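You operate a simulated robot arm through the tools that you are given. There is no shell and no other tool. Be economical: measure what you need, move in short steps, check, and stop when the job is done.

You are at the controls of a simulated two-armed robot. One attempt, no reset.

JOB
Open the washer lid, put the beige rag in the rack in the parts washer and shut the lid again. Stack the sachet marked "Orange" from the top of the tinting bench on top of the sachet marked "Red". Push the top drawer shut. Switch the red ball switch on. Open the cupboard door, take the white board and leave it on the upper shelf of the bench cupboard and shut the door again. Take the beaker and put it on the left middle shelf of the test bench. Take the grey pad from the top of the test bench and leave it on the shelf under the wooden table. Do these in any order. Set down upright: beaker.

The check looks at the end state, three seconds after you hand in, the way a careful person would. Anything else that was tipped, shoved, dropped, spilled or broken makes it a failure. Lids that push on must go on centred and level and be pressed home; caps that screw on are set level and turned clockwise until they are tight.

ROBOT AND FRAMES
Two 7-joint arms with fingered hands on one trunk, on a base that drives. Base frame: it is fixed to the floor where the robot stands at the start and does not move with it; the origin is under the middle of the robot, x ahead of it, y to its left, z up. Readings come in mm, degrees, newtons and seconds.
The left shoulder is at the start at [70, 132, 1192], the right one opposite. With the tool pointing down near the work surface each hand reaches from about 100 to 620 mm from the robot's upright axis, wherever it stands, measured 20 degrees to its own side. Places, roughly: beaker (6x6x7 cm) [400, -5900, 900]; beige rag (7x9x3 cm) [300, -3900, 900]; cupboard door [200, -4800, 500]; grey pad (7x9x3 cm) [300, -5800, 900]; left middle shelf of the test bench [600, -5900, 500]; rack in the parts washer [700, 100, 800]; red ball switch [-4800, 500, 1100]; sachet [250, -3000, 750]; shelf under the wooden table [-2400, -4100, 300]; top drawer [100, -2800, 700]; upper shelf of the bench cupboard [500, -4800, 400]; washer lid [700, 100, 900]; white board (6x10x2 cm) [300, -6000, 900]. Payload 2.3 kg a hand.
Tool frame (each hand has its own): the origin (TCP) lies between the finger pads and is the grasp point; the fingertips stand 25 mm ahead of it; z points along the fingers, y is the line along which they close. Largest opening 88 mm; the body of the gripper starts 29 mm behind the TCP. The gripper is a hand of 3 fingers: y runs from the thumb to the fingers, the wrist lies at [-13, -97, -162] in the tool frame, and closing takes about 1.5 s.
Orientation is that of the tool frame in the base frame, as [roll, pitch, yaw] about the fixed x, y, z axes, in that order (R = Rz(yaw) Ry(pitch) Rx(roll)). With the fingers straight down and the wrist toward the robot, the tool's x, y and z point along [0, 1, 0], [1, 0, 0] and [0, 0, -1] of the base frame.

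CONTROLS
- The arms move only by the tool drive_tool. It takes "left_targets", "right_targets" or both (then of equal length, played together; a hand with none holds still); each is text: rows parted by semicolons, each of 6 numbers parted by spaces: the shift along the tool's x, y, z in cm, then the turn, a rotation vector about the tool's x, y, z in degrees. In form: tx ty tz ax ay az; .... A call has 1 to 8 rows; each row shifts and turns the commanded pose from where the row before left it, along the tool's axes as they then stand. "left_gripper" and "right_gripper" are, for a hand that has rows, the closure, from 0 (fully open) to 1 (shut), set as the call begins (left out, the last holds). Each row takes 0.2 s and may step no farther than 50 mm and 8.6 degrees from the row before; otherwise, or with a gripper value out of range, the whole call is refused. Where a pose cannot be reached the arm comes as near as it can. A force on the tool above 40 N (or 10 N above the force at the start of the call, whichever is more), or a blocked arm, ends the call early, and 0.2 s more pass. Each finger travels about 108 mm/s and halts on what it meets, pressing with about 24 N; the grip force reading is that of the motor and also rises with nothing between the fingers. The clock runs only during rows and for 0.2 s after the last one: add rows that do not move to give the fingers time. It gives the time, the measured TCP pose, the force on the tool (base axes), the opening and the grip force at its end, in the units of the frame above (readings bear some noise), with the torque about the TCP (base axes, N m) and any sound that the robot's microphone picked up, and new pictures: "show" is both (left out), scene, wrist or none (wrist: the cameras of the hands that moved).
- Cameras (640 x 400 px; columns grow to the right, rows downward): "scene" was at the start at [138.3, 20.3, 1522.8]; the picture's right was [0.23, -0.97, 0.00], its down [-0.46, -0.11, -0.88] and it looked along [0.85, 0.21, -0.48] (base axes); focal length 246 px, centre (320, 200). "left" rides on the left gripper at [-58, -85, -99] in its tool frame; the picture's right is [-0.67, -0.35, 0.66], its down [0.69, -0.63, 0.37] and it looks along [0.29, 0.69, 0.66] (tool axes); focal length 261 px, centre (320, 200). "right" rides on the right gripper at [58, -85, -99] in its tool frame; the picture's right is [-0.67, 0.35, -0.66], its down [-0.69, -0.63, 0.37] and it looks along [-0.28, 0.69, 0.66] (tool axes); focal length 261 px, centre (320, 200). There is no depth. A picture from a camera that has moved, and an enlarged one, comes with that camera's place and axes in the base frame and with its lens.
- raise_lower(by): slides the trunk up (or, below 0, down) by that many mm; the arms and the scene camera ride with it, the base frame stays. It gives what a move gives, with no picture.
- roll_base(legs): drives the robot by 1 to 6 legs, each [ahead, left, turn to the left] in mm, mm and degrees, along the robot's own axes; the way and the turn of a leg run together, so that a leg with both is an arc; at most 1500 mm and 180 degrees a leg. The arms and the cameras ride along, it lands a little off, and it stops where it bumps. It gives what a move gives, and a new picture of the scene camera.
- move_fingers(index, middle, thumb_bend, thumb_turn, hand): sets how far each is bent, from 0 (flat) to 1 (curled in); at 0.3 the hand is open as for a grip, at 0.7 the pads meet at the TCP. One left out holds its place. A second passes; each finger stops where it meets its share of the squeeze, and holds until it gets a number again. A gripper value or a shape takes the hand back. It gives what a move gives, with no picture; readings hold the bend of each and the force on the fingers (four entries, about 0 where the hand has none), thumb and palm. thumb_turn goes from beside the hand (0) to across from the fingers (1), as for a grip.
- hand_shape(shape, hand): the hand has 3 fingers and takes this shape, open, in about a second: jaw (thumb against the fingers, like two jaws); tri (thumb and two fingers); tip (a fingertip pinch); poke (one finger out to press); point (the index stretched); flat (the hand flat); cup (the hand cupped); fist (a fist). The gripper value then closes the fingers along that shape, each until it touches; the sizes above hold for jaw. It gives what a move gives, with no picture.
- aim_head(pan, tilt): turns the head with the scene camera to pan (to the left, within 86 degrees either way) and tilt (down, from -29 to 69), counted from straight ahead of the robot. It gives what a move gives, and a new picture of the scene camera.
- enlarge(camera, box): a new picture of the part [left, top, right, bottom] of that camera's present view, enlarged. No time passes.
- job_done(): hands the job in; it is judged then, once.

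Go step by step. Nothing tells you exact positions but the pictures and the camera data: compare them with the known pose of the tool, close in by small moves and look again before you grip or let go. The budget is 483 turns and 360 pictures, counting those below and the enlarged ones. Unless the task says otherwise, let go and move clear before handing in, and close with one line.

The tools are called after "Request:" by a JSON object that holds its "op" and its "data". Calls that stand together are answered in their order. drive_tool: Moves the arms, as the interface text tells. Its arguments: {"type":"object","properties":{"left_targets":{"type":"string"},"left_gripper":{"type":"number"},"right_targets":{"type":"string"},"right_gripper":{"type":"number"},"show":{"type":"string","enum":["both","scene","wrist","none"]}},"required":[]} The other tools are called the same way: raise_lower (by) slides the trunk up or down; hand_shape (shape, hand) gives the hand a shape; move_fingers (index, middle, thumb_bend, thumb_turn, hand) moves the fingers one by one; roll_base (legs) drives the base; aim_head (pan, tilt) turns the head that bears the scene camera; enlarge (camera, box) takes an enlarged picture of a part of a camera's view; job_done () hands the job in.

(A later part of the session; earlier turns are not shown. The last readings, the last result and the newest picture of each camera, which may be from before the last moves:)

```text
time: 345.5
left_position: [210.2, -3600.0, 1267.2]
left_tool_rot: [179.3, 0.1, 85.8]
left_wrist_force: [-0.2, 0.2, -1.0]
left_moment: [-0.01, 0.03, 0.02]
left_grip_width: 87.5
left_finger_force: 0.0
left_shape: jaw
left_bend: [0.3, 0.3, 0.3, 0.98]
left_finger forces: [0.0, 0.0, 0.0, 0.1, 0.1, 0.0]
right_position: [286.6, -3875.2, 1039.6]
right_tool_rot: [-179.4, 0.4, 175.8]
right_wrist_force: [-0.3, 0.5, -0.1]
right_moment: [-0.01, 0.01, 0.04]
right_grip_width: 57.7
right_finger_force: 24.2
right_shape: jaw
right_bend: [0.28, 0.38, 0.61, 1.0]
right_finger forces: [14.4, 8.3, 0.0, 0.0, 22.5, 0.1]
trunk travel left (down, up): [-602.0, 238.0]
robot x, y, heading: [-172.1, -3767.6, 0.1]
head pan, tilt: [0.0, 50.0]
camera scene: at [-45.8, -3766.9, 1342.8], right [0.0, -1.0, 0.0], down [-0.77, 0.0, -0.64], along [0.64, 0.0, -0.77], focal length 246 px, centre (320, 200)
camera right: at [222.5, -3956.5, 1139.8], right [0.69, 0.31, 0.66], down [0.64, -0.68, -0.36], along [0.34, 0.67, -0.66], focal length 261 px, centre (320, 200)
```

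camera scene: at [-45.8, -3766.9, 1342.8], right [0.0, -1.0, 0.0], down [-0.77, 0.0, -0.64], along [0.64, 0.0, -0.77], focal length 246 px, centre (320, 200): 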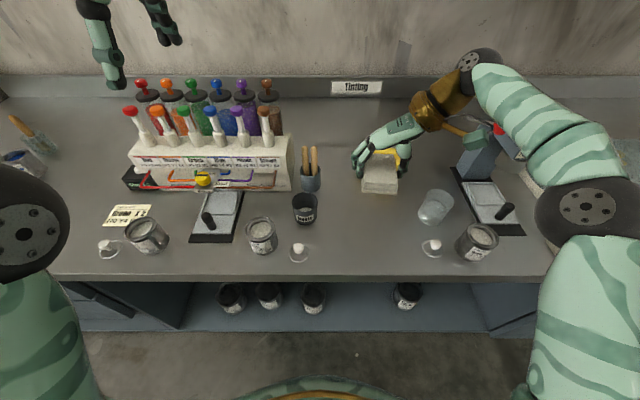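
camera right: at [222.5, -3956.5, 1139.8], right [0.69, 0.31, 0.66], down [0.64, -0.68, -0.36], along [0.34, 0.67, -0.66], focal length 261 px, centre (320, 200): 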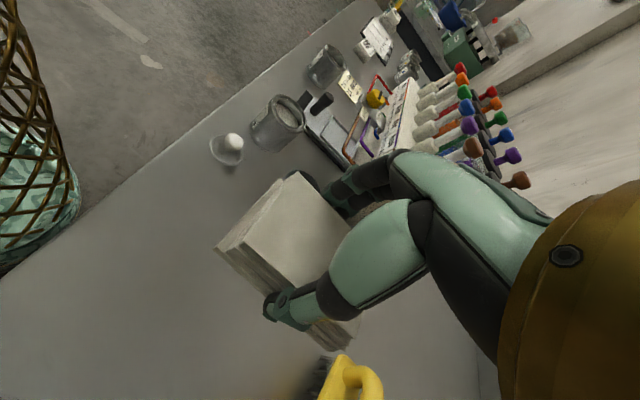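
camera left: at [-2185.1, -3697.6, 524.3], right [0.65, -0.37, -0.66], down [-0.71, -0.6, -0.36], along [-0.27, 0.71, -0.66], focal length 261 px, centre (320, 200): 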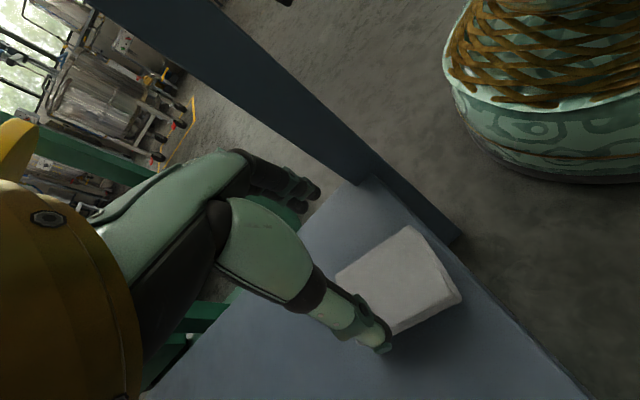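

The rag is held. I'll back out and travel back to the washer.

Request:
{"op": "roll_base", "data": {"legs": [[-560, 0, 0], [0, 1300, 0], [0, 1300, 0], [0, 1300, 0]]}}

Request:
{"op": "raise_lower", "data": {"by": 180}}

Request:
{"op": "aim_head", "data": {"pan": 0, "tilt": 35}}

```text
time: 366.9
left_position: [-332.0, 241.6, 1267.2]
left_tool_rot: [179.3, 0.2, 84.8]
left_wrist_force: [0.4, 0.3, -0.6]
left_moment: [0.02, -0.02, 0.02]
left_grip_width: 87.5
left_finger_force: 0.1
left_shape: jaw
left_bend: [0.3, 0.3, 0.3, 0.98]
left_finger forces: [0.1, 0.0, 0.0, 0.0, 0.0, 0.1]
right_position: [-260.7, -34.2, 1039.3]
right_tool_rot: [-179.5, 0.3, 174.8]
right_wrist_force: [-0.7, 0.1, -0.1]
right_moment: [-0.04, -0.03, 0.02]
right_grip_width: 57.4
right_finger_force: 24.1
right_shape: jaw
right_bend: [0.28, 0.38, 0.61, 1.0]
right_finger forces: [14.3, 8.2, 0.1, 0.1, 22.5, 0.0]
trunk travel left (down, up): [-602.0, 238.0]
robot x, y, heading: [-719.8, 84.8, -1.1]
head pan, tilt: [0.0, 50.0]
camera scene: at [-591.6, 79.4, 1342.8], right [-0.02, -1.0, 0.0], down [-0.77, 0.01, -0.64], along [0.64, -0.01, -0.77], focal length 246 px, centre (320, 200)
```

scene: 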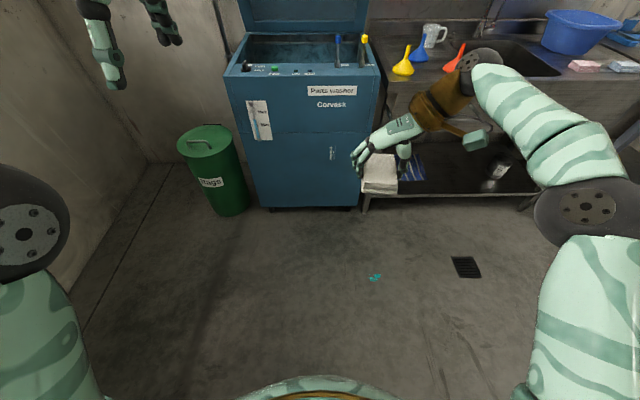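

```text
time: 368.9
left_position: [-330.8, 240.8, 1448.2]
left_tool_rot: [179.3, 0.1, 84.7]
left_wrist_force: [0.4, -1.0, -0.8]
left_moment: [0.0, -0.02, 0.02]
left_grip_width: 87.4
left_finger_force: 0.0
left_shape: jaw
left_bend: [0.3, 0.3, 0.3, 0.98]
left_finger forces: [0.1, 0.0, 0.0, 0.0, 0.0, 0.1]
right_position: [-260.3, -34.9, 1219.0]
right_tool_rot: [-179.6, 0.5, 174.8]
right_wrist_force: [1.0, -0.2, -0.4]
right_moment: [0.0, -0.01, 0.0]
right_grip_width: 57.6
right_finger_force: 24.3
right_shape: jaw
right_bend: [0.28, 0.38, 0.61, 1.0]
right_finger forces: [14.3, 8.1, 0.0, 0.0, 22.6, 0.1]
trunk travel left (down, up): [-782.0, 58.0]
robot x, y, heading: [-721.4, 82.8, -1.0]
head pan, tilt: [0.0, 50.0]
```

```text
time: 369.6
left_position: [-331.0, 241.8, 1448.5]
left_tool_rot: [179.4, 0.2, 84.8]
left_wrist_force: [0.5, -0.2, 0.1]
left_moment: [0.01, 0.02, 0.0]
left_grip_width: 87.9
left_finger_force: 0.1
left_shape: jaw
left_bend: [0.3, 0.3, 0.3, 0.98]
left_finger forces: [0.0, 0.0, 0.0, 0.0, 0.0, 0.0]
right_position: [-260.7, -34.5, 1218.7]
right_tool_rot: [-179.7, 0.3, 174.8]
right_wrist_force: [0.7, 0.2, -0.2]
right_moment: [0.01, -0.04, 0.02]
right_grip_width: 57.5
right_finger_force: 23.6
right_shape: jaw
right_bend: [0.28, 0.38, 0.61, 1.0]
right_finger forces: [14.3, 8.2, 0.1, 0.0, 22.6, 0.0]
trunk travel left (down, up): [-782.0, 58.0]
robot x, y, heading: [-716.8, 85.1, -0.9]
head pan, tilt: [0.0, 35.0]
camera scene: at [-580.4, 79.5, 1544.5], right [-0.02, -1.0, 0.0], down [-0.57, 0.01, -0.82], along [0.82, -0.01, -0.57], focal length 246 px, centre (320, 200)
```

scene: 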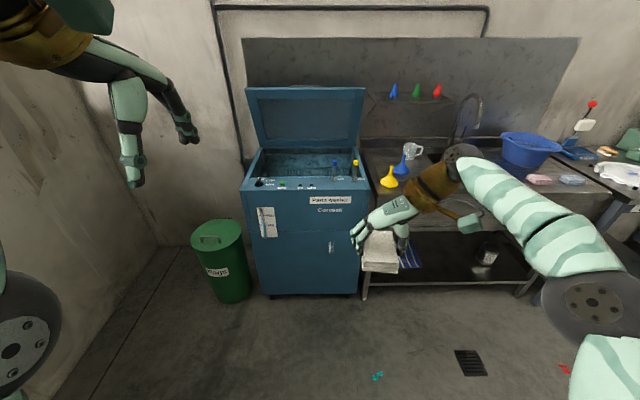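

The lid is still open. I'll line up so the rag hand is over the left-centre of the rack and drive in.

Request:
{"op": "roll_base", "data": {"legs": [[0, 190, 1], [700, 0, 0]]}}

Request:
{"op": "aim_head", "data": {"pan": -5, "tilt": 50}}

```text
time: 374.6
left_position: [366.2, 440.9, 1447.7]
left_tool_rot: [179.2, 0.2, 85.9]
left_wrist_force: [-0.2, 0.9, -0.3]
left_moment: [-0.01, 0.0, 0.02]
left_grip_width: 87.7
left_finger_force: 0.0
left_shape: jaw
left_bend: [0.3, 0.3, 0.3, 0.98]
left_finger forces: [0.1, 0.0, 0.0, 0.1, 0.0, 0.1]
right_position: [443.5, 165.5, 1219.3]
right_tool_rot: [-179.6, 0.4, 175.8]
right_wrist_force: [0.4, 0.6, -0.4]
right_moment: [0.0, 0.03, -0.01]
right_grip_width: 57.4
right_finger_force: 23.7
right_shape: jaw
right_bend: [0.28, 0.38, 0.61, 1.0]
right_finger forces: [14.4, 8.2, 0.1, 0.1, 22.6, 0.0]
trunk travel left (down, up): [-782.0, 58.0]
robot x, y, heading: [-13.9, 274.6, -0.3]
head pan, tilt: [0.0, 35.0]
camera scene: at [120.9, 274.6, 1544.7], right [0.0, -1.0, 0.0], down [-0.57, 0.0, -0.82], along [0.82, 0.0, -0.57], focal length 246 px, centre (320, 200)
```

scene: 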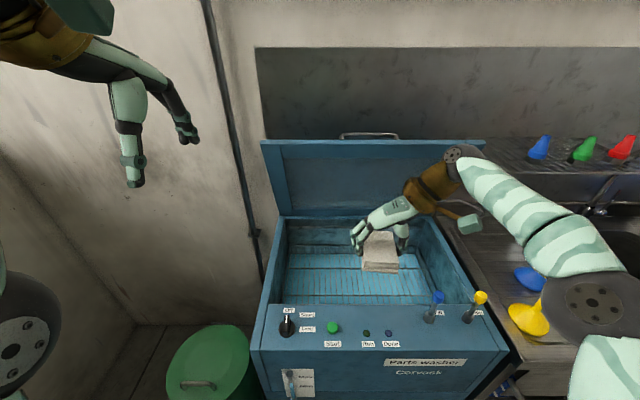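

```text
time: 375.4
left_position: [367.6, 441.0, 1446.9]
left_tool_rot: [179.3, 0.1, 86.0]
left_wrist_force: [0.2, -0.5, -0.6]
left_moment: [-0.01, 0.0, -0.01]
left_grip_width: 87.4
left_finger_force: 0.0
left_shape: jaw
left_bend: [0.3, 0.3, 0.3, 0.98]
left_finger forces: [0.0, 0.0, 0.0, 0.0, 0.0, 0.0]
right_position: [444.8, 166.0, 1220.0]
right_tool_rot: [-179.5, 0.4, 175.8]
right_wrist_force: [0.2, 0.6, -0.4]
right_moment: [-0.02, 0.02, 0.0]
right_grip_width: 57.5
right_finger_force: 24.2
right_shape: jaw
right_bend: [0.28, 0.38, 0.61, 1.0]
right_finger forces: [14.4, 8.2, 0.1, 0.0, 22.6, 0.0]
trunk travel left (down, up): [-782.0, 58.0]
robot x, y, heading: [-17.2, 273.6, -0.2]
head pan, tilt: [-5.0, 50.0]
camera scene: at [111.4, 267.8, 1522.9], right [-0.08, -1.0, 0.0], down [-0.76, 0.06, -0.64], along [0.64, -0.05, -0.77], focal length 246 px, centre (320, 200)
```

scene: 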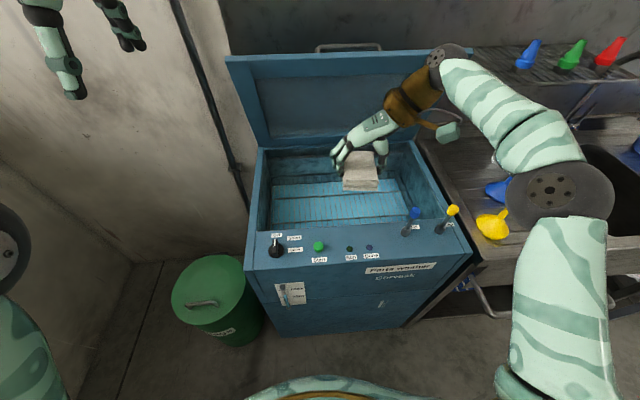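

The rack is in view with room around it. I'll drive the last 105 mm, then lower the hand partway.

Request:
{"op": "roll_base", "data": {"legs": [[108, 0, 0]]}}

Request:
{"op": "drive_tool", "data": {"right_targets": "-2.5 0 4 0 0 0;-2.5 0 4 0 0 0;0 0 4 0 0 0;0 0 4 0 0 0", "show": "both"}}

```text
time: 376.6
left_position: [475.4, 440.5, 1449.6]
left_tool_rot: [179.0, 0.1, 85.8]
left_wrist_force: [0.2, -0.6, 0.1]
left_moment: [0.0, -0.02, 0.0]
left_grip_width: 87.7
left_finger_force: 0.0
left_shape: jaw
left_bend: [0.3, 0.3, 0.3, 0.98]
left_finger forces: [0.0, 0.0, 0.2, 0.1, 0.1, 0.0]
right_position: [551.0, 165.7, 1221.3]
right_tool_rot: [-179.6, 0.6, 175.8]
right_wrist_force: [0.8, 0.3, 0.6]
right_moment: [0.01, 0.0, -0.02]
right_grip_width: 57.4
right_finger_force: 24.5
right_shape: jaw
right_bend: [0.28, 0.38, 0.61, 1.0]
right_finger forces: [14.4, 8.1, 0.0, 0.0, 22.6, 0.1]
trunk travel left (down, up): [-782.0, 58.0]
robot x, y, heading: [95.2, 275.4, 0.1]
head pan, tilt: [-5.0, 50.0]
camera scene: at [217.3, 267.9, 1523.3], right [-0.09, -1.0, 0.0], down [-0.76, 0.07, -0.65], along [0.64, -0.06, -0.76], focal length 246 px, centre (320, 200)
```

scene: 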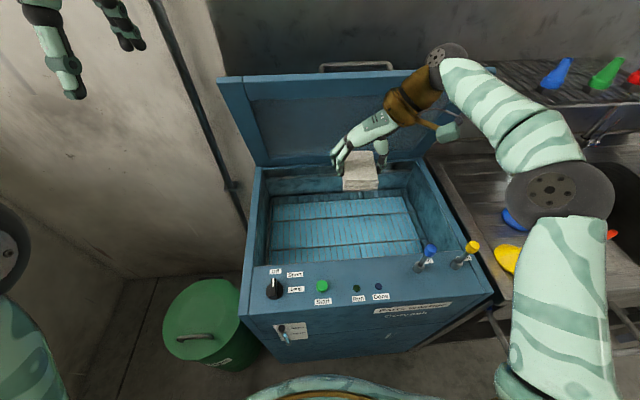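

```text
time: 377.6
left_position: [482.3, 440.8, 1448.2]
left_tool_rot: [179.3, 0.2, 85.8]
left_wrist_force: [-1.0, -0.7, -0.3]
left_moment: [0.01, 0.04, -0.02]
left_grip_width: 87.7
left_finger_force: 0.1
left_shape: jaw
left_bend: [0.3, 0.3, 0.3, 0.98]
left_finger forces: [0.0, 0.0, 0.0, 0.0, 0.1, 0.0]
right_position: [597.0, 166.3, 1058.9]
right_tool_rot: [-179.6, 0.3, 175.8]
right_wrist_force: [-0.8, -0.2, -0.8]
right_moment: [-0.01, -0.03, -0.02]
right_grip_width: 57.6
right_finger_force: 24.1
right_shape: jaw
right_bend: [0.28, 0.38, 0.61, 1.0]
right_finger forces: [14.3, 8.1, 0.0, 0.0, 22.5, 0.1]
right hand out of reach, approached as far as the arm can: row 2
trunk travel left (down, up): [-782.0, 58.0]
robot x, y, heading: [95.7, 274.2, 0.1]
head pan, tilt: [-5.0, 50.0]
camera scene: at [224.9, 267.6, 1522.7], right [-0.09, -1.0, 0.0], down [-0.76, 0.07, -0.64], along [0.64, -0.06, -0.77], focal length 246 px, centre (320, 200)
camera right: at [531.0, 84.4, 1158.7], right [0.69, 0.3, 0.66], down [0.64, -0.68, -0.36], along [0.34, 0.67, -0.66], focal length 261 px, centre (320, 200)
```

scene: 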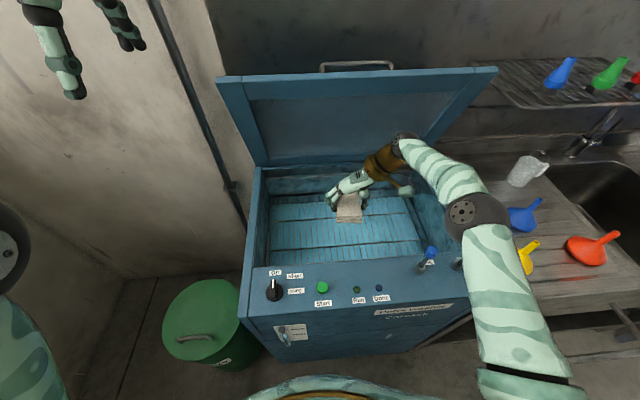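
right: 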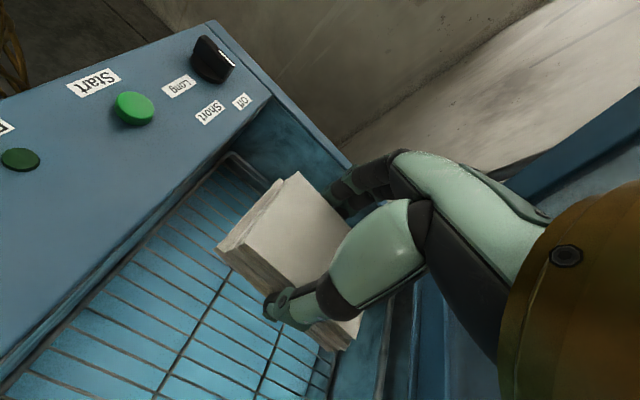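

The rag is over the wire rack, but my elbow sits near the yellow valve knob. I'll check the clearance from the left wrist camera before lowering.

Request:
{"op": "enlarge", "data": {"camera": "left", "box": [0, 0, 640, 400]}}

Request:
{"op": "enlarge", "data": {"camera": "scene", "box": [380, 160, 540, 300]}}

```text
1.00 times, centred on (320, 200) of left (not enlarged: the box is as wide or as high as the picture)
camera zoom: at [393.1, 390.1, 1546.0], right [-0.39, -0.64, -0.66], down [-0.57, 0.73, -0.37], along [0.72, 0.23, -0.65], focal length 261 px, centre (320, 200)
```

zoom: 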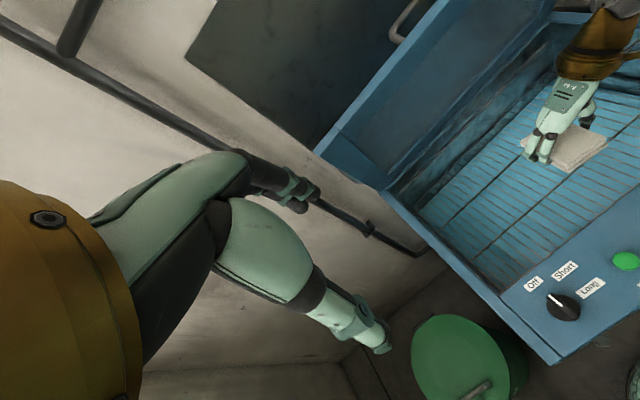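

```text
2.86 times, centred on (460, 230) of scene
camera zoom: at [224.9, 267.6, 1522.7], right [-0.09, -1.0, 0.0], down [-0.76, 0.07, -0.64], along [0.64, -0.06, -0.77], focal length 704 px, centre (-80, 114)
```

zoom: 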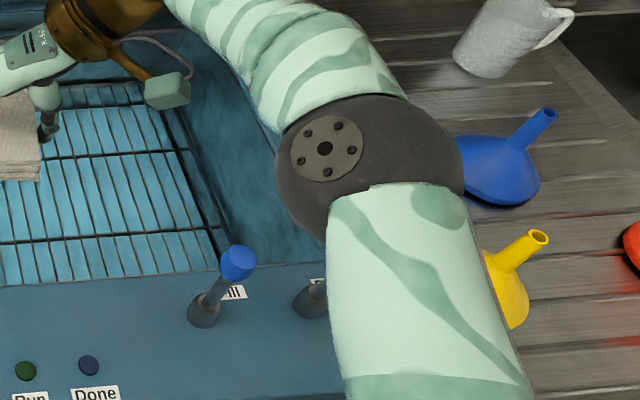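

Working from the arm lengths, the elbow is actually near z≈1200, well above the knobs. I'll lower with the trunk first, then the arm.

Request:
{"op": "raise_lower", "data": {"by": -80}}

Request:
{"op": "drive_tool", "data": {"right_targets": "0 0 2 0 0 0;0 0 2 0 0 0", "show": "both"}}

```text
time: 378.8
left_position: [480.6, 440.8, 1368.3]
left_tool_rot: [179.3, 0.1, 85.8]
left_wrist_force: [-0.1, 0.4, -0.3]
left_moment: [-0.01, -0.01, 0.02]
left_grip_width: 87.3
left_finger_force: 0.0
left_shape: jaw
left_bend: [0.3, 0.3, 0.3, 0.98]
left_finger forces: [0.0, 0.1, 0.0, 0.0, 0.1, 0.0]
right_position: [594.2, 165.7, 980.6]
right_tool_rot: [-179.6, 0.4, 175.8]
right_wrist_force: [-0.1, -0.1, 0.2]
right_moment: [0.0, 0.01, 0.0]
right_grip_width: 57.5
right_finger_force: 24.1
right_shape: jaw
right_bend: [0.28, 0.38, 0.61, 1.0]
right_finger forces: [14.2, 8.1, 0.0, 0.0, 22.4, 0.1]
trunk travel left (down, up): [-702.0, 138.0]
robot x, y, heading: [97.4, 274.5, 0.1]
head pan, tilt: [-5.0, 50.0]
```

```text
time: 379.4
left_position: [481.5, 441.6, 1368.0]
left_tool_rot: [179.3, 0.0, 85.7]
left_wrist_force: [-1.3, 0.5, 0.1]
left_moment: [-0.01, -0.01, 0.0]
left_grip_width: 87.9
left_finger_force: 0.0
left_shape: jaw
left_bend: [0.3, 0.3, 0.3, 0.98]
left_finger forces: [0.0, 0.0, 0.0, 0.0, 0.1, 0.1]
right_position: [595.9, 165.0, 941.7]
right_tool_rot: [-179.5, 0.4, 175.8]
right_wrist_force: [-0.3, 0.2, -0.3]
right_moment: [0.01, -0.01, 0.02]
right_grip_width: 57.8
right_finger_force: 24.4
right_shape: jaw
right_bend: [0.28, 0.38, 0.61, 1.0]
right_finger forces: [14.2, 8.3, 0.0, 0.0, 22.5, 0.1]
trunk travel left (down, up): [-702.0, 138.0]
robot x, y, heading: [95.0, 274.3, -0.0]
head pan, tilt: [-5.0, 50.0]
camera scene: at [223.7, 267.7, 1442.8], right [-0.09, -1.0, 0.0], down [-0.76, 0.07, -0.64], along [0.64, -0.06, -0.77], focal length 246 px, centre (320, 200)
camera right: at [530.8, 83.6, 1041.1], right [0.69, 0.3, 0.66], down [0.64, -0.68, -0.36], along [0.34, 0.67, -0.66], focal length 261 px, centre (320, 200)
```

scene: 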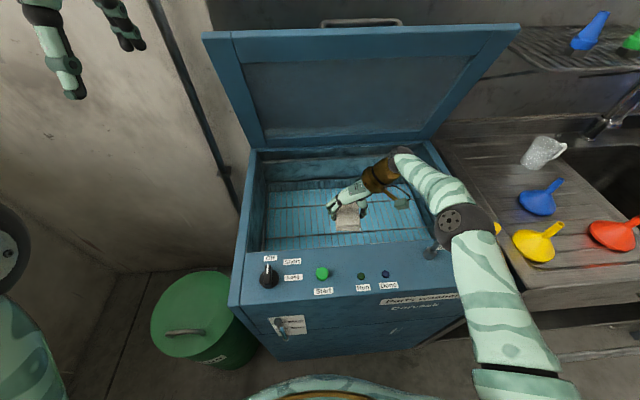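
right: 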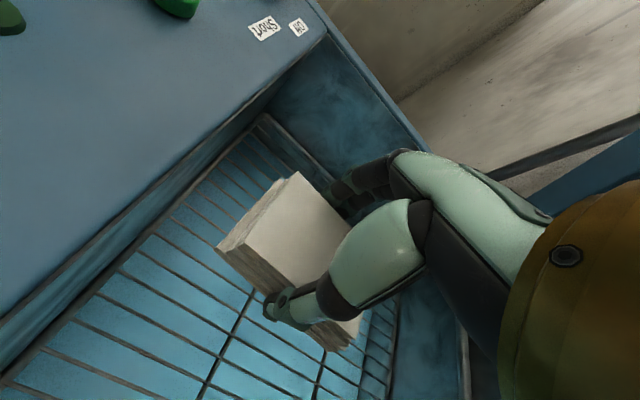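

I'll keep lowering with small steps, watching both contact and the elbow.

Request:
{"op": "drive_tool", "data": {"right_targets": "0 0 0.8 0 0 0;0 0 0.8 0 0 0;0 0 0.8 0 0 0;0 0 0.6 0 0 0", "show": "both"}}

```text
time: 380.4
left_position: [481.0, 440.9, 1367.1]
left_tool_rot: [179.3, 0.1, 85.8]
left_wrist_force: [-0.4, 0.1, -0.1]
left_moment: [0.0, -0.03, 0.0]
left_grip_width: 87.6
left_finger_force: 0.0
left_shape: jaw
left_bend: [0.3, 0.3, 0.3, 0.98]
left_finger forces: [0.0, 0.0, 0.1, 0.0, 0.0, 0.1]
right_position: [594.5, 164.2, 910.7]
right_tool_rot: [-179.6, 0.3, 175.8]
right_wrist_force: [0.0, -0.4, -0.6]
right_moment: [-0.03, -0.02, -0.01]
right_grip_width: 57.5
right_finger_force: 24.1
right_shape: jaw
right_bend: [0.28, 0.38, 0.61, 1.0]
right_finger forces: [14.4, 8.2, 0.0, 0.1, 22.5, 0.0]
trunk travel left (down, up): [-702.0, 138.0]
robot x, y, heading: [99.1, 275.3, -0.2]
head pan, tilt: [-5.0, 50.0]
camera scene: at [223.5, 267.8, 1442.8], right [-0.09, -1.0, 0.0], down [-0.76, 0.07, -0.64], along [0.64, -0.06, -0.77], focal length 246 px, centre (320, 200)
camera right: at [530.2, 83.8, 1010.0], right [0.69, 0.3, 0.66], down [0.64, -0.68, -0.36], along [0.34, 0.67, -0.66], focal length 261 px, centre (320, 200)
```

scene: 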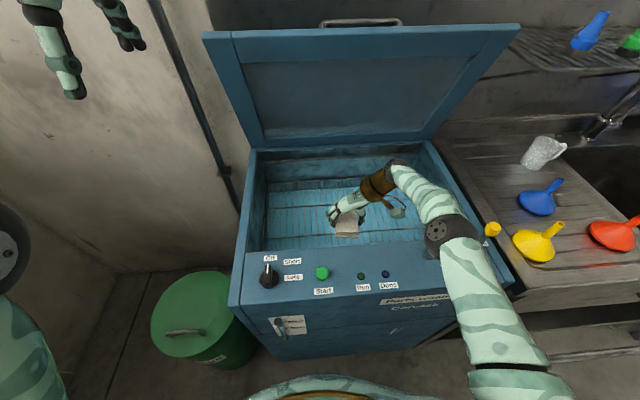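
right: 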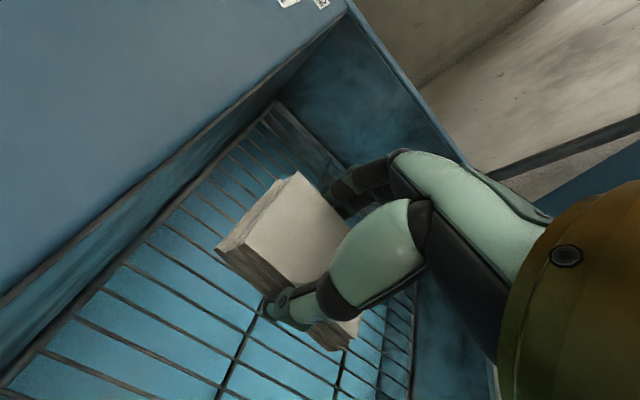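

Request:
{"op": "drive_tool", "data": {"right_targets": "0 0 0.8 0 0 0;0 0 0.8 0 0 0;0 0 0.8 0 0 0;0 0 0.6 0 0 0;0 0 0 0 0 0", "show": "both"}}

```text
time: 381.6
left_position: [479.9, 441.2, 1366.6]
left_tool_rot: [179.4, 0.1, 85.8]
left_wrist_force: [0.9, -0.1, -0.2]
left_moment: [-0.02, 0.03, -0.02]
left_grip_width: 87.7
left_finger_force: 0.1
left_shape: jaw
left_bend: [0.3, 0.3, 0.3, 0.98]
left_finger forces: [0.0, 0.0, 0.1, 0.0, 0.1, 0.1]
right_position: [591.4, 166.9, 880.4]
right_tool_rot: [-179.6, 0.4, 175.8]
right_wrist_force: [0.2, -0.2, -0.9]
right_moment: [0.02, 0.03, 0.02]
right_grip_width: 57.6
right_finger_force: 23.6
right_shape: jaw
right_bend: [0.28, 0.38, 0.61, 1.0]
right_finger forces: [14.5, 8.2, 0.0, 0.0, 22.5, 0.0]
right hand out of reach, approached as far as the arm can: row 4
trunk travel left (down, up): [-702.0, 138.0]
robot x, y, heading: [98.0, 273.4, -0.0]
head pan, tilt: [-5.0, 50.0]
camera scene: at [223.3, 267.9, 1442.8], right [-0.09, -1.0, 0.0], down [-0.76, 0.07, -0.64], along [0.64, -0.06, -0.77], focal length 246 px, centre (320, 200)
camera right: at [527.8, 84.7, 980.4], right [0.69, 0.3, 0.66], down [0.64, -0.68, -0.36], along [0.34, 0.67, -0.66], focal length 261 px, centre (320, 200)
```

scene: 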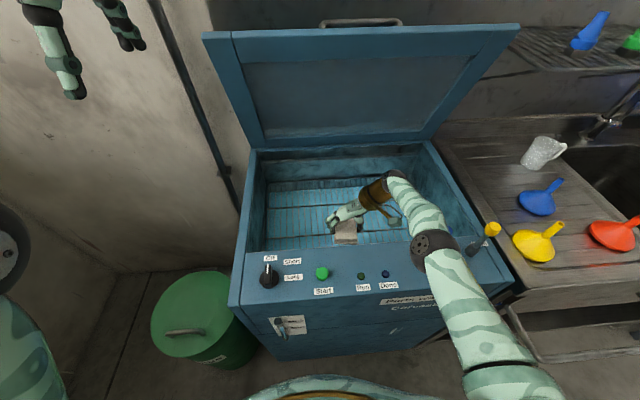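
right: 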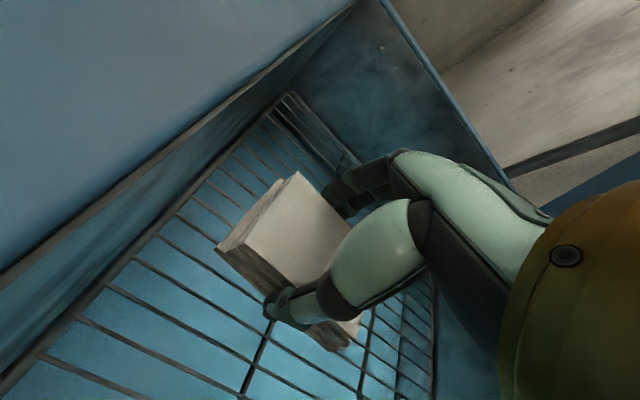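

The arm is at its reach limit and the rag's base is at about z 846. I'll use the trunk for the remaining few centimetres in small steps.

Request:
{"op": "raise_lower", "data": {"by": -25}}

Request:
{"op": "drive_tool", "data": {"right_targets": "0 0 0 0 0 0", "show": "both"}}

```text
time: 382.3
left_position: [480.5, 441.0, 1342.3]
left_tool_rot: [179.3, 0.1, 85.8]
left_wrist_force: [0.1, 0.3, -0.2]
left_moment: [-0.01, 0.03, 0.0]
left_grip_width: 87.6
left_finger_force: 0.0
left_shape: jaw
left_bend: [0.3, 0.3, 0.3, 0.98]
left_finger forces: [0.0, 0.1, 0.0, 0.0, 0.0, 0.0]
right_position: [593.7, 166.9, 856.5]
right_tool_rot: [-179.6, 0.4, 175.8]
right_wrist_force: [-0.1, -0.2, 1.0]
right_moment: [-0.02, -0.01, 0.02]
right_grip_width: 57.5
right_finger_force: 23.9
right_shape: jaw
right_bend: [0.28, 0.38, 0.61, 1.0]
right_finger forces: [14.4, 8.2, 0.0, 0.0, 22.5, 0.1]
trunk travel left (down, up): [-677.0, 163.0]
robot x, y, heading: [92.5, 275.4, 0.1]
head pan, tilt: [-5.0, 50.0]
```

```text
time: 382.7
left_position: [480.9, 440.7, 1342.8]
left_tool_rot: [179.4, 0.1, 85.8]
left_wrist_force: [-0.5, 0.1, -1.0]
left_moment: [0.02, -0.03, -0.01]
left_grip_width: 87.5
left_finger_force: 0.0
left_shape: jaw
left_bend: [0.3, 0.3, 0.3, 0.98]
left_finger forces: [0.1, 0.0, 0.1, 0.0, 0.0, 0.1]
right_position: [593.4, 165.7, 856.5]
right_tool_rot: [-179.6, 0.3, 175.8]
right_wrist_force: [0.0, -0.5, -1.1]
right_moment: [0.0, 0.0, -0.01]
right_grip_width: 57.7
right_finger_force: 23.6
right_shape: jaw
right_bend: [0.28, 0.38, 0.61, 1.0]
right_finger forces: [14.4, 8.3, 0.1, 0.0, 22.5, 0.0]
trunk travel left (down, up): [-677.0, 163.0]
robot x, y, heading: [96.9, 277.3, 0.1]
head pan, tilt: [-5.0, 50.0]
camera scene: at [223.6, 267.8, 1417.8], right [-0.09, -1.0, 0.0], down [-0.76, 0.07, -0.64], along [0.64, -0.06, -0.77], focal length 246 px, centre (320, 200)
camera right: at [528.0, 84.6, 955.3], right [0.69, 0.3, 0.66], down [0.64, -0.68, -0.36], along [0.34, 0.67, -0.66], focal length 261 px, centre (320, 200)
```

scene: 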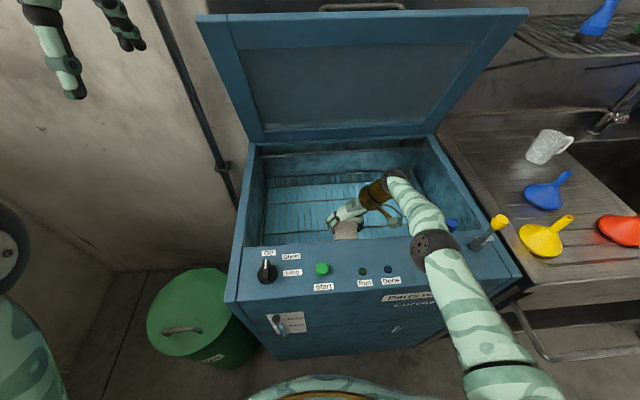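
right: 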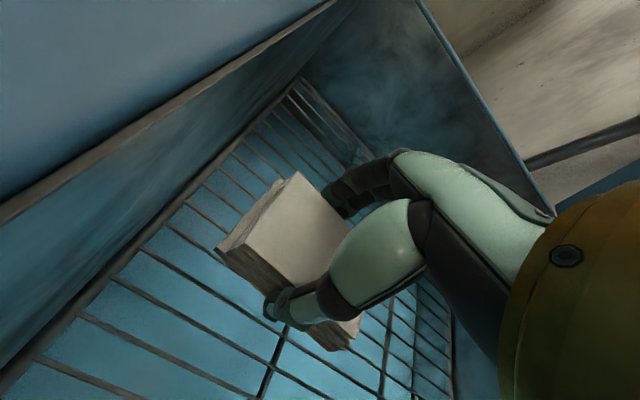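

The blue knob is visible clear of the arm. Another 25 mm down.

Request:
{"op": "raise_lower", "data": {"by": -25}}

Request:
{"op": "drive_tool", "data": {"right_targets": "0 0 0 0 0 0", "show": "both"}}

```text
time: 383.4
left_position: [480.5, 441.3, 1316.9]
left_tool_rot: [179.3, 0.2, 85.9]
left_wrist_force: [-0.3, 0.0, -0.6]
left_moment: [0.0, 0.0, 0.03]
left_grip_width: 87.8
left_finger_force: 0.0
left_shape: jaw
left_bend: [0.3, 0.3, 0.3, 0.98]
left_finger forces: [0.0, 0.0, 0.1, 0.0, 0.0, 0.0]
right_position: [593.7, 166.1, 830.9]
right_tool_rot: [-179.6, 0.4, 175.8]
right_wrist_force: [0.3, -0.1, -0.5]
right_moment: [0.02, 0.03, -0.03]
right_grip_width: 57.5
right_finger_force: 23.9
right_shape: jaw
right_bend: [0.28, 0.38, 0.61, 1.0]
right_finger forces: [14.5, 8.2, 0.1, 0.0, 22.4, 0.0]
trunk travel left (down, up): [-652.0, 188.0]
robot x, y, heading: [96.1, 276.4, -0.1]
head pan, tilt: [-5.0, 50.0]
```

```text
time: 383.8
left_position: [480.7, 440.4, 1317.7]
left_tool_rot: [179.3, 0.1, 85.8]
left_wrist_force: [-0.1, 0.1, -0.4]
left_moment: [-0.03, 0.0, 0.01]
left_grip_width: 87.7
left_finger_force: 0.1
left_shape: jaw
left_bend: [0.3, 0.3, 0.3, 0.98]
left_finger forces: [0.0, 0.0, 0.1, 0.0, 0.1, 0.0]
right_position: [592.8, 165.1, 830.3]
right_tool_rot: [-179.6, 0.3, 175.9]
right_wrist_force: [-0.3, 0.4, -1.3]
right_moment: [0.02, -0.01, 0.01]
right_grip_width: 57.7
right_finger_force: 23.3
right_shape: jaw
right_bend: [0.28, 0.38, 0.61, 1.0]
right_finger forces: [14.3, 8.2, 0.0, 0.0, 22.7, 0.1]
trunk travel left (down, up): [-652.0, 188.0]
robot x, y, heading: [98.9, 273.9, -0.2]
head pan, tilt: [-5.0, 50.0]
camera scene: at [223.6, 267.8, 1392.8], right [-0.09, -1.0, 0.0], down [-0.76, 0.07, -0.64], along [0.64, -0.06, -0.77], focal length 246 px, centre (320, 200)
camera right: at [528.0, 84.6, 930.3], right [0.69, 0.3, 0.66], down [0.64, -0.68, -0.36], along [0.34, 0.67, -0.66], focal length 261 px, centre (320, 200)
```

scene: 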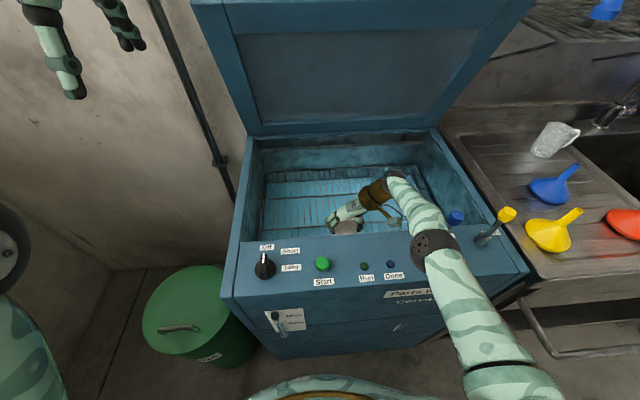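
right: 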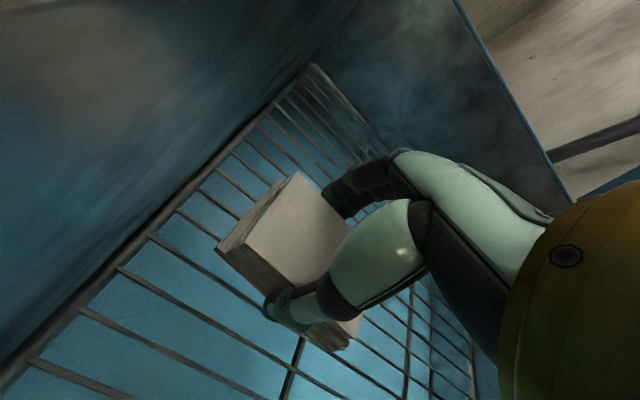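

There's no contact yet. I'll enlarge to judge the remaining gap between the rag and the wires.

Request:
{"op": "enlarge", "data": {"camera": "right", "box": [160, 140, 420, 400]}}

Request:
{"op": "enlarge", "data": {"camera": "scene", "box": [240, 130, 500, 290]}}

```text
1.54 times, centred on (290, 270) of right
camera zoom: at [528.0, 84.6, 930.3], right [0.69, 0.3, 0.66], down [0.64, -0.68, -0.36], along [0.34, 0.67, -0.66], focal length 401 px, centre (366, 92)
```

zoom: 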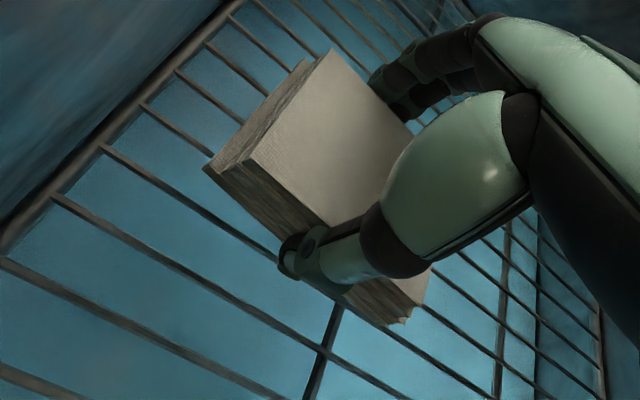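

```text
2.46 times, centred on (370, 210) of scene
camera zoom: at [223.6, 267.8, 1392.8], right [-0.09, -1.0, 0.0], down [-0.76, 0.07, -0.64], along [0.64, -0.06, -0.77], focal length 607 px, centre (197, 175)
```

zoom: 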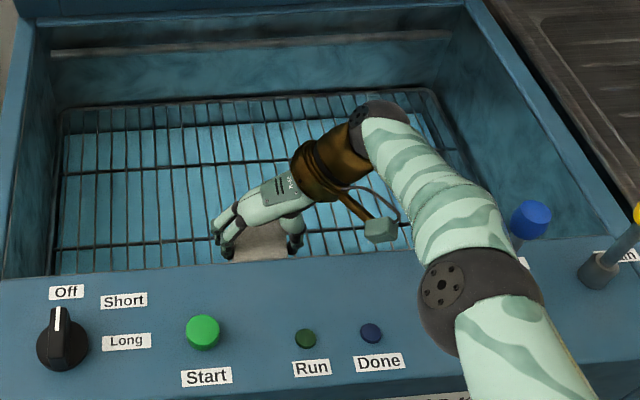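

The rag is still above the wires, though close. I'll move it 2.5 cm back toward me, which frees some arm reach, and lower with the arm so the elbow stays put.

Request:
{"op": "drive_tool", "data": {"right_targets": "2.5 0 0 0 0 0;0 0 0.7 0 0 0;0 0 0.7 0 0 0;0 0 0.6 0 0 0;0 0 0 0 0 0", "show": "both"}}

```text
time: 384.6
left_position: [477.6, 442.1, 1319.4]
left_tool_rot: [179.1, 0.0, 85.6]
left_wrist_force: [0.2, -0.6, 0.6]
left_moment: [-0.05, -0.01, -0.02]
left_grip_width: 87.8
left_finger_force: 0.1
left_shape: jaw
left_bend: [0.3, 0.3, 0.3, 0.98]
left_finger forces: [0.1, 0.0, 0.1, 0.0, 0.0, 0.1]
right_position: [569.8, 166.6, 825.3]
right_tool_rot: [-179.7, 1.1, 175.3]
right_wrist_force: [-1.2, -2.0, 14.2]
right_moment: [-1.17, 0.89, -0.03]
right_grip_width: 57.4
right_finger_force: 24.4
right_shape: jaw
right_bend: [0.28, 0.38, 0.61, 1.0]
right_finger forces: [14.4, 8.1, 0.0, 0.0, 22.5, 0.0]
trunk travel left (down, up): [-652.0, 188.0]
robot x, y, heading: [97.1, 275.4, -0.1]
head pan, tilt: [-5.0, 50.0]
stopped in row 4 (right hand): the force on the tool passed its limit at 52 N (the readings are from after the stop); the commanded pose is now the measured one
camera scene: at [219.2, 268.5, 1393.4], right [-0.09, -1.0, 0.0], down [-0.76, 0.07, -0.65], along [0.64, -0.06, -0.76], focal length 246 px, centre (320, 200)
camera right: at [502.0, 85.8, 923.1], right [0.68, 0.3, 0.67], down [0.64, -0.69, -0.35], along [0.35, 0.66, -0.66], focal length 261 px, centre (320, 200)
```

scene: 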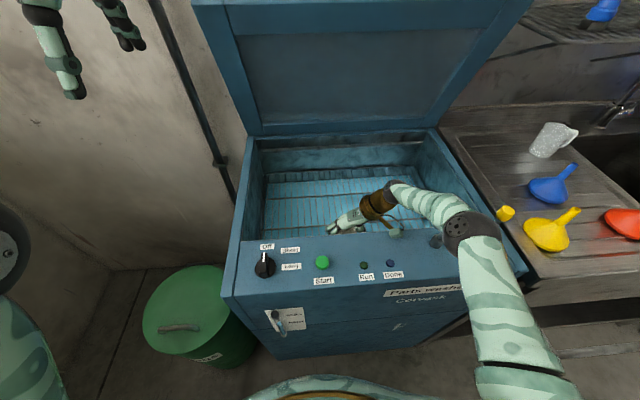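
right: 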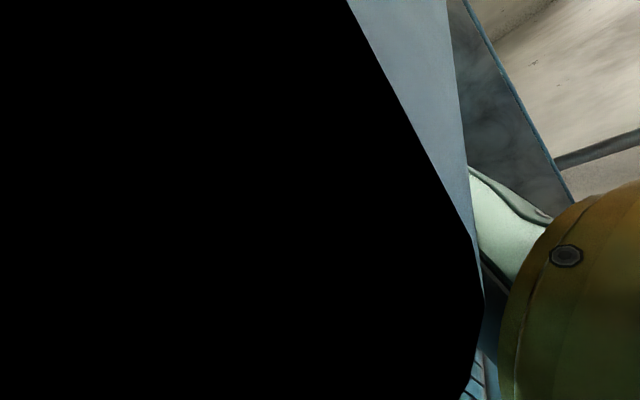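

The wrist camera bracket met the tank's front rim, and the elbow swung out over the knobs. I'll undo that move exactly: up first, then forward.

Request:
{"op": "drive_tool", "data": {"right_targets": "0 0 -1 0 0 0;0 0 -1 0 0 0;-2.5 0 0 0 0 0", "show": "both"}}

```text
time: 385.4
left_position: [482.9, 441.1, 1316.4]
left_tool_rot: [179.4, 0.1, 85.8]
left_wrist_force: [-0.7, 0.6, -0.7]
left_moment: [-0.01, -0.02, 0.03]
left_grip_width: 87.6
left_finger_force: 0.1
left_shape: jaw
left_bend: [0.3, 0.3, 0.3, 0.98]
left_finger forces: [0.0, 0.0, 0.1, 0.1, 0.0, 0.0]
right_position: [597.0, 165.4, 841.8]
right_tool_rot: [-179.7, 0.7, 175.5]
right_wrist_force: [-0.9, 0.6, -0.7]
right_moment: [0.01, -0.02, 0.0]
right_grip_width: 57.2
right_finger_force: 23.8
right_shape: jaw
right_bend: [0.28, 0.38, 0.61, 1.0]
right_finger forces: [14.2, 8.0, 0.0, 0.1, 22.4, 0.1]
trunk travel left (down, up): [-652.0, 188.0]
robot x, y, heading: [94.9, 276.2, -0.2]
head pan, tilt: [-5.0, 50.0]
camera scene: at [225.3, 268.4, 1392.6], right [-0.09, -1.0, 0.0], down [-0.76, 0.07, -0.64], along [0.64, -0.06, -0.77], focal length 246 px, centre (320, 200)
camera right: at [530.2, 84.0, 940.5], right [0.69, 0.3, 0.66], down [0.64, -0.68, -0.35], along [0.35, 0.67, -0.66], focal length 261 px, centre (320, 200)
```

scene: 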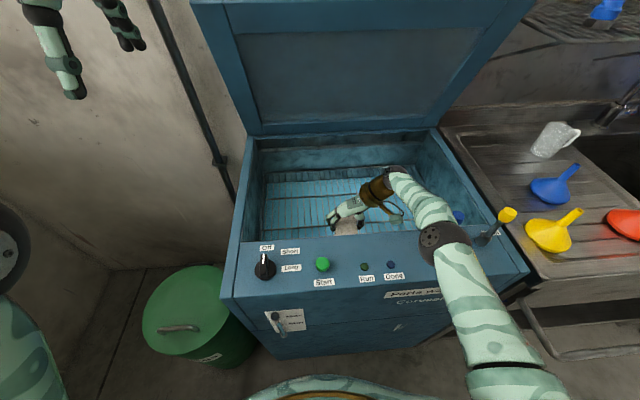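
right: 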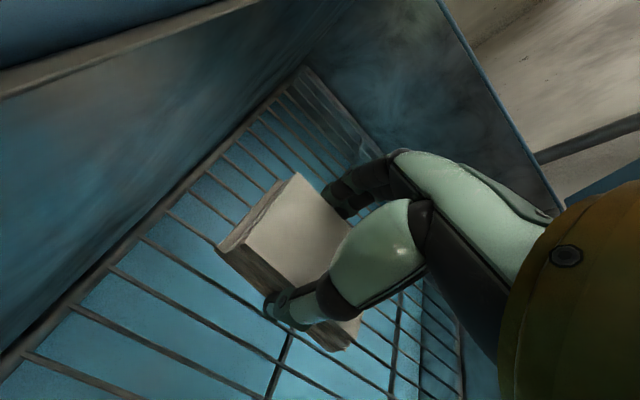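

The knobs look unchanged. I'll go back down using the trunk only, with the arm straight as before, in small steps.

Request:
{"op": "raise_lower", "data": {"by": -20}}

Request:
{"op": "drive_tool", "data": {"right_targets": "0 0 0.5 0 0 0;0 0 0.4 0 0 0", "show": "both"}}

```text
time: 386.1
left_position: [480.5, 440.8, 1297.1]
left_tool_rot: [179.3, 0.1, 85.7]
left_wrist_force: [0.0, -0.1, 0.0]
left_moment: [0.03, -0.01, -0.01]
left_grip_width: 87.4
left_finger_force: 0.1
left_shape: jaw
left_bend: [0.3, 0.3, 0.3, 0.98]
left_finger forces: [0.0, 0.1, 0.0, 0.1, 0.0, 0.0]
right_position: [595.4, 164.5, 822.0]
right_tool_rot: [-179.7, 0.8, 175.5]
right_wrist_force: [-0.2, 0.4, 0.6]
right_moment: [-0.01, -0.02, -0.04]
right_grip_width: 57.2
right_finger_force: 24.0
right_shape: jaw
right_bend: [0.28, 0.38, 0.61, 1.0]
right_finger forces: [14.3, 8.0, 0.0, 0.0, 22.3, 0.0]
trunk travel left (down, up): [-632.0, 208.0]
robot x, y, heading: [98.5, 270.1, 0.1]
head pan, tilt: [-5.0, 50.0]
```

```text
time: 386.7
left_position: [482.8, 440.5, 1297.4]
left_tool_rot: [179.3, 0.2, 85.8]
left_wrist_force: [0.5, 0.6, -0.9]
left_moment: [-0.01, -0.01, 0.01]
left_grip_width: 87.8
left_finger_force: 0.1
left_shape: jaw
left_bend: [0.3, 0.3, 0.3, 0.98]
left_finger forces: [0.0, 0.1, 0.0, 0.0, 0.0, 0.0]
right_position: [595.9, 165.7, 813.7]
right_tool_rot: [-179.6, 0.9, 175.4]
right_wrist_force: [7.4, -2.3, 11.1]
right_moment: [-0.84, 1.72, 0.87]
right_grip_width: 57.5
right_finger_force: 23.8
right_shape: jaw
right_bend: [0.28, 0.38, 0.61, 1.0]
right_finger forces: [14.3, 8.0, 0.0, 0.0, 22.4, 0.1]
trunk travel left (down, up): [-632.0, 208.0]
robot x, y, heading: [96.6, 272.7, -0.2]
head pan, tilt: [-5.0, 50.0]
camera scene: at [224.9, 268.1, 1373.0], right [-0.09, -1.0, 0.0], down [-0.76, 0.07, -0.64], along [0.64, -0.06, -0.77], focal length 246 px, centre (320, 200)
camera right: at [530.4, 84.4, 912.3], right [0.69, 0.3, 0.66], down [0.64, -0.68, -0.35], along [0.35, 0.67, -0.66], focal length 261 px, centre (320, 200)
```

scene: 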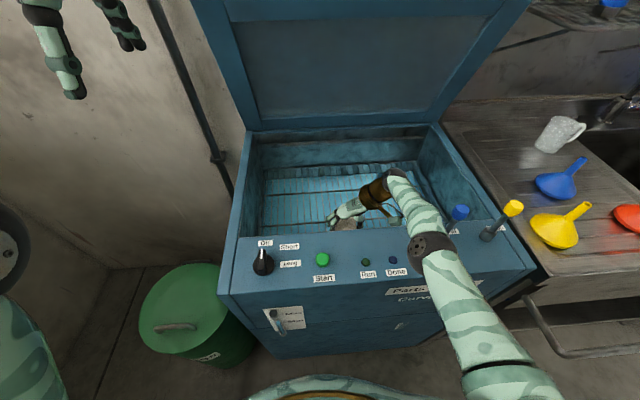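
right: 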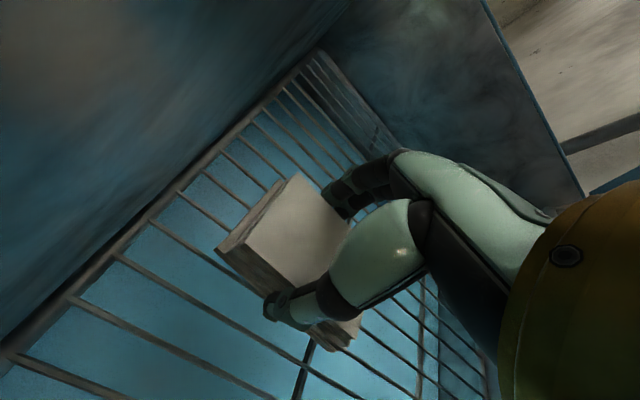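

That contact is the camera bracket on the tank's front rim again, not the rag. I'll lift 2 cm, move the base 30 mm closer so the bracket clears the rim, and then lower.

Request:
{"op": "drive_tool", "data": {"right_targets": "0 0 -1.5 0 0 0;0 0 -1.5 0 0 0", "show": "none"}}

Request:
{"op": "roll_base", "data": {"legs": [[35, 0, 0]]}}

```text
time: 387.3
left_position: [480.5, 440.0, 1297.8]
left_tool_rot: [179.3, 0.1, 85.7]
left_wrist_force: [-0.1, 0.0, 0.0]
left_moment: [0.02, 0.0, 0.02]
left_grip_width: 87.7
left_finger_force: 0.0
left_shape: jaw
left_bend: [0.3, 0.3, 0.3, 0.98]
left_finger forces: [0.0, 0.0, 0.1, 0.0, 0.0, 0.0]
right_position: [596.1, 163.9, 841.2]
right_tool_rot: [-179.8, 0.9, 175.6]
right_wrist_force: [0.0, -0.8, -1.0]
right_moment: [0.01, 0.04, 0.01]
right_grip_width: 57.6
right_finger_force: 24.4
right_shape: jaw
right_bend: [0.28, 0.38, 0.61, 1.0]
right_finger forces: [14.3, 8.1, 0.0, 0.0, 22.4, 0.0]
trunk travel left (down, up): [-632.0, 208.0]
robot x, y, heading: [97.0, 271.6, -0.2]
head pan, tilt: [-5.0, 50.0]
```

```text
time: 388.2
left_position: [508.8, 439.8, 1299.3]
left_tool_rot: [179.1, 0.1, 85.8]
left_wrist_force: [-0.1, 0.8, 0.3]
left_moment: [-0.01, -0.06, 0.01]
left_grip_width: 87.6
left_finger_force: 0.2
left_shape: jaw
left_bend: [0.3, 0.3, 0.3, 0.98]
left_finger forces: [0.0, 0.0, 0.0, 0.0, 0.1, 0.1]
right_position: [624.9, 164.1, 844.0]
right_tool_rot: [-179.7, 1.2, 175.4]
right_wrist_force: [-0.6, 0.0, -0.6]
right_moment: [0.03, -0.04, -0.05]
right_grip_width: 57.5
right_finger_force: 24.2
right_shape: jaw
right_bend: [0.28, 0.38, 0.61, 1.0]
right_finger forces: [14.4, 8.1, 0.1, 0.0, 22.4, 0.0]
trunk travel left (down, up): [-632.0, 208.0]
robot x, y, heading: [131.2, 273.0, 0.1]
head pan, tilt: [-5.0, 50.0]
camera scene: at [252.5, 267.7, 1373.3], right [-0.09, -1.0, 0.0], down [-0.76, 0.07, -0.65], along [0.64, -0.06, -0.76], focal length 246 px, centre (320, 200)
```

scene: 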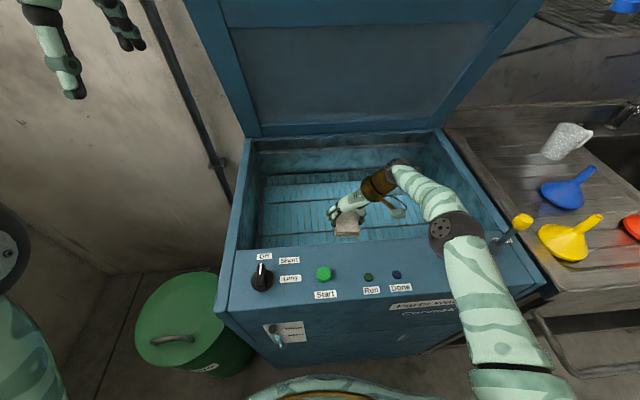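

My elbow is now very close to the blue lever. I'll raise the trunk right away and check the lever.

Request:
{"op": "raise_lower", "data": {"by": 90}}

Request:
{"op": "aim_head", "data": {"pan": -20, "tilt": 55}}

```text
time: 389.4
left_position: [514.7, 441.1, 1388.2]
left_tool_rot: [179.2, 0.0, 85.6]
left_wrist_force: [0.7, 0.0, 0.0]
left_moment: [0.03, 0.02, 0.0]
left_grip_width: 87.6
left_finger_force: 0.0
left_shape: jaw
left_bend: [0.3, 0.3, 0.3, 0.98]
left_finger forces: [0.1, 0.0, 0.0, 0.1, 0.1, 0.0]
right_position: [628.9, 164.6, 932.1]
right_tool_rot: [-179.7, 0.8, 175.3]
right_wrist_force: [0.0, 0.4, -0.1]
right_moment: [0.01, 0.03, 0.01]
right_grip_width: 57.5
right_finger_force: 24.2
right_shape: jaw
right_bend: [0.28, 0.38, 0.61, 1.0]
right_finger forces: [14.4, 8.1, 0.0, 0.1, 22.4, 0.0]
trunk travel left (down, up): [-722.0, 118.0]
robot x, y, heading: [130.5, 275.3, 0.2]
head pan, tilt: [-5.0, 50.0]
```

```text
time: 390.2
left_position: [514.8, 441.0, 1387.3]
left_tool_rot: [179.2, 0.0, 85.7]
left_wrist_force: [-0.2, 0.7, 0.8]
left_moment: [0.01, 0.02, 0.04]
left_grip_width: 87.5
left_finger_force: 0.0
left_shape: jaw
left_bend: [0.3, 0.3, 0.3, 0.98]
left_finger forces: [0.0, 0.0, 0.0, 0.0, 0.1, 0.1]
right_position: [629.9, 163.5, 932.0]
right_tool_rot: [-179.7, 0.7, 175.6]
right_wrist_force: [-0.5, 0.7, -1.1]
right_moment: [-0.01, 0.03, -0.02]
right_grip_width: 57.7
right_finger_force: 24.5
right_shape: jaw
right_bend: [0.28, 0.38, 0.61, 1.0]
right_finger forces: [14.3, 8.1, 0.1, 0.0, 22.4, 0.0]
trunk travel left (down, up): [-722.0, 118.0]
robot x, y, heading: [132.9, 275.0, 0.1]
head pan, tilt: [-20.0, 55.0]
camera scene: at [248.9, 249.7, 1456.3], right [-0.34, -0.94, 0.0], down [-0.77, 0.28, -0.57], along [0.54, -0.2, -0.82], focal length 246 px, centre (320, 200)
```

scene: 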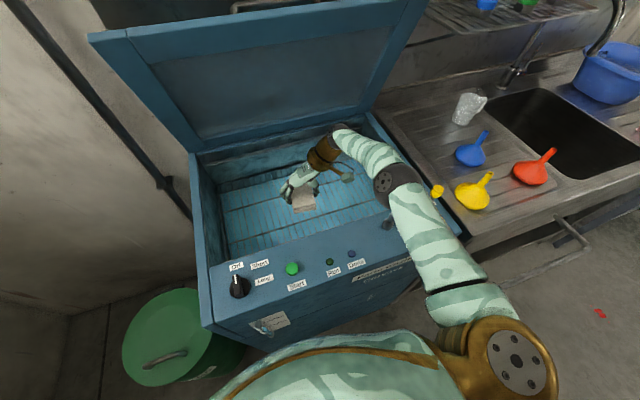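

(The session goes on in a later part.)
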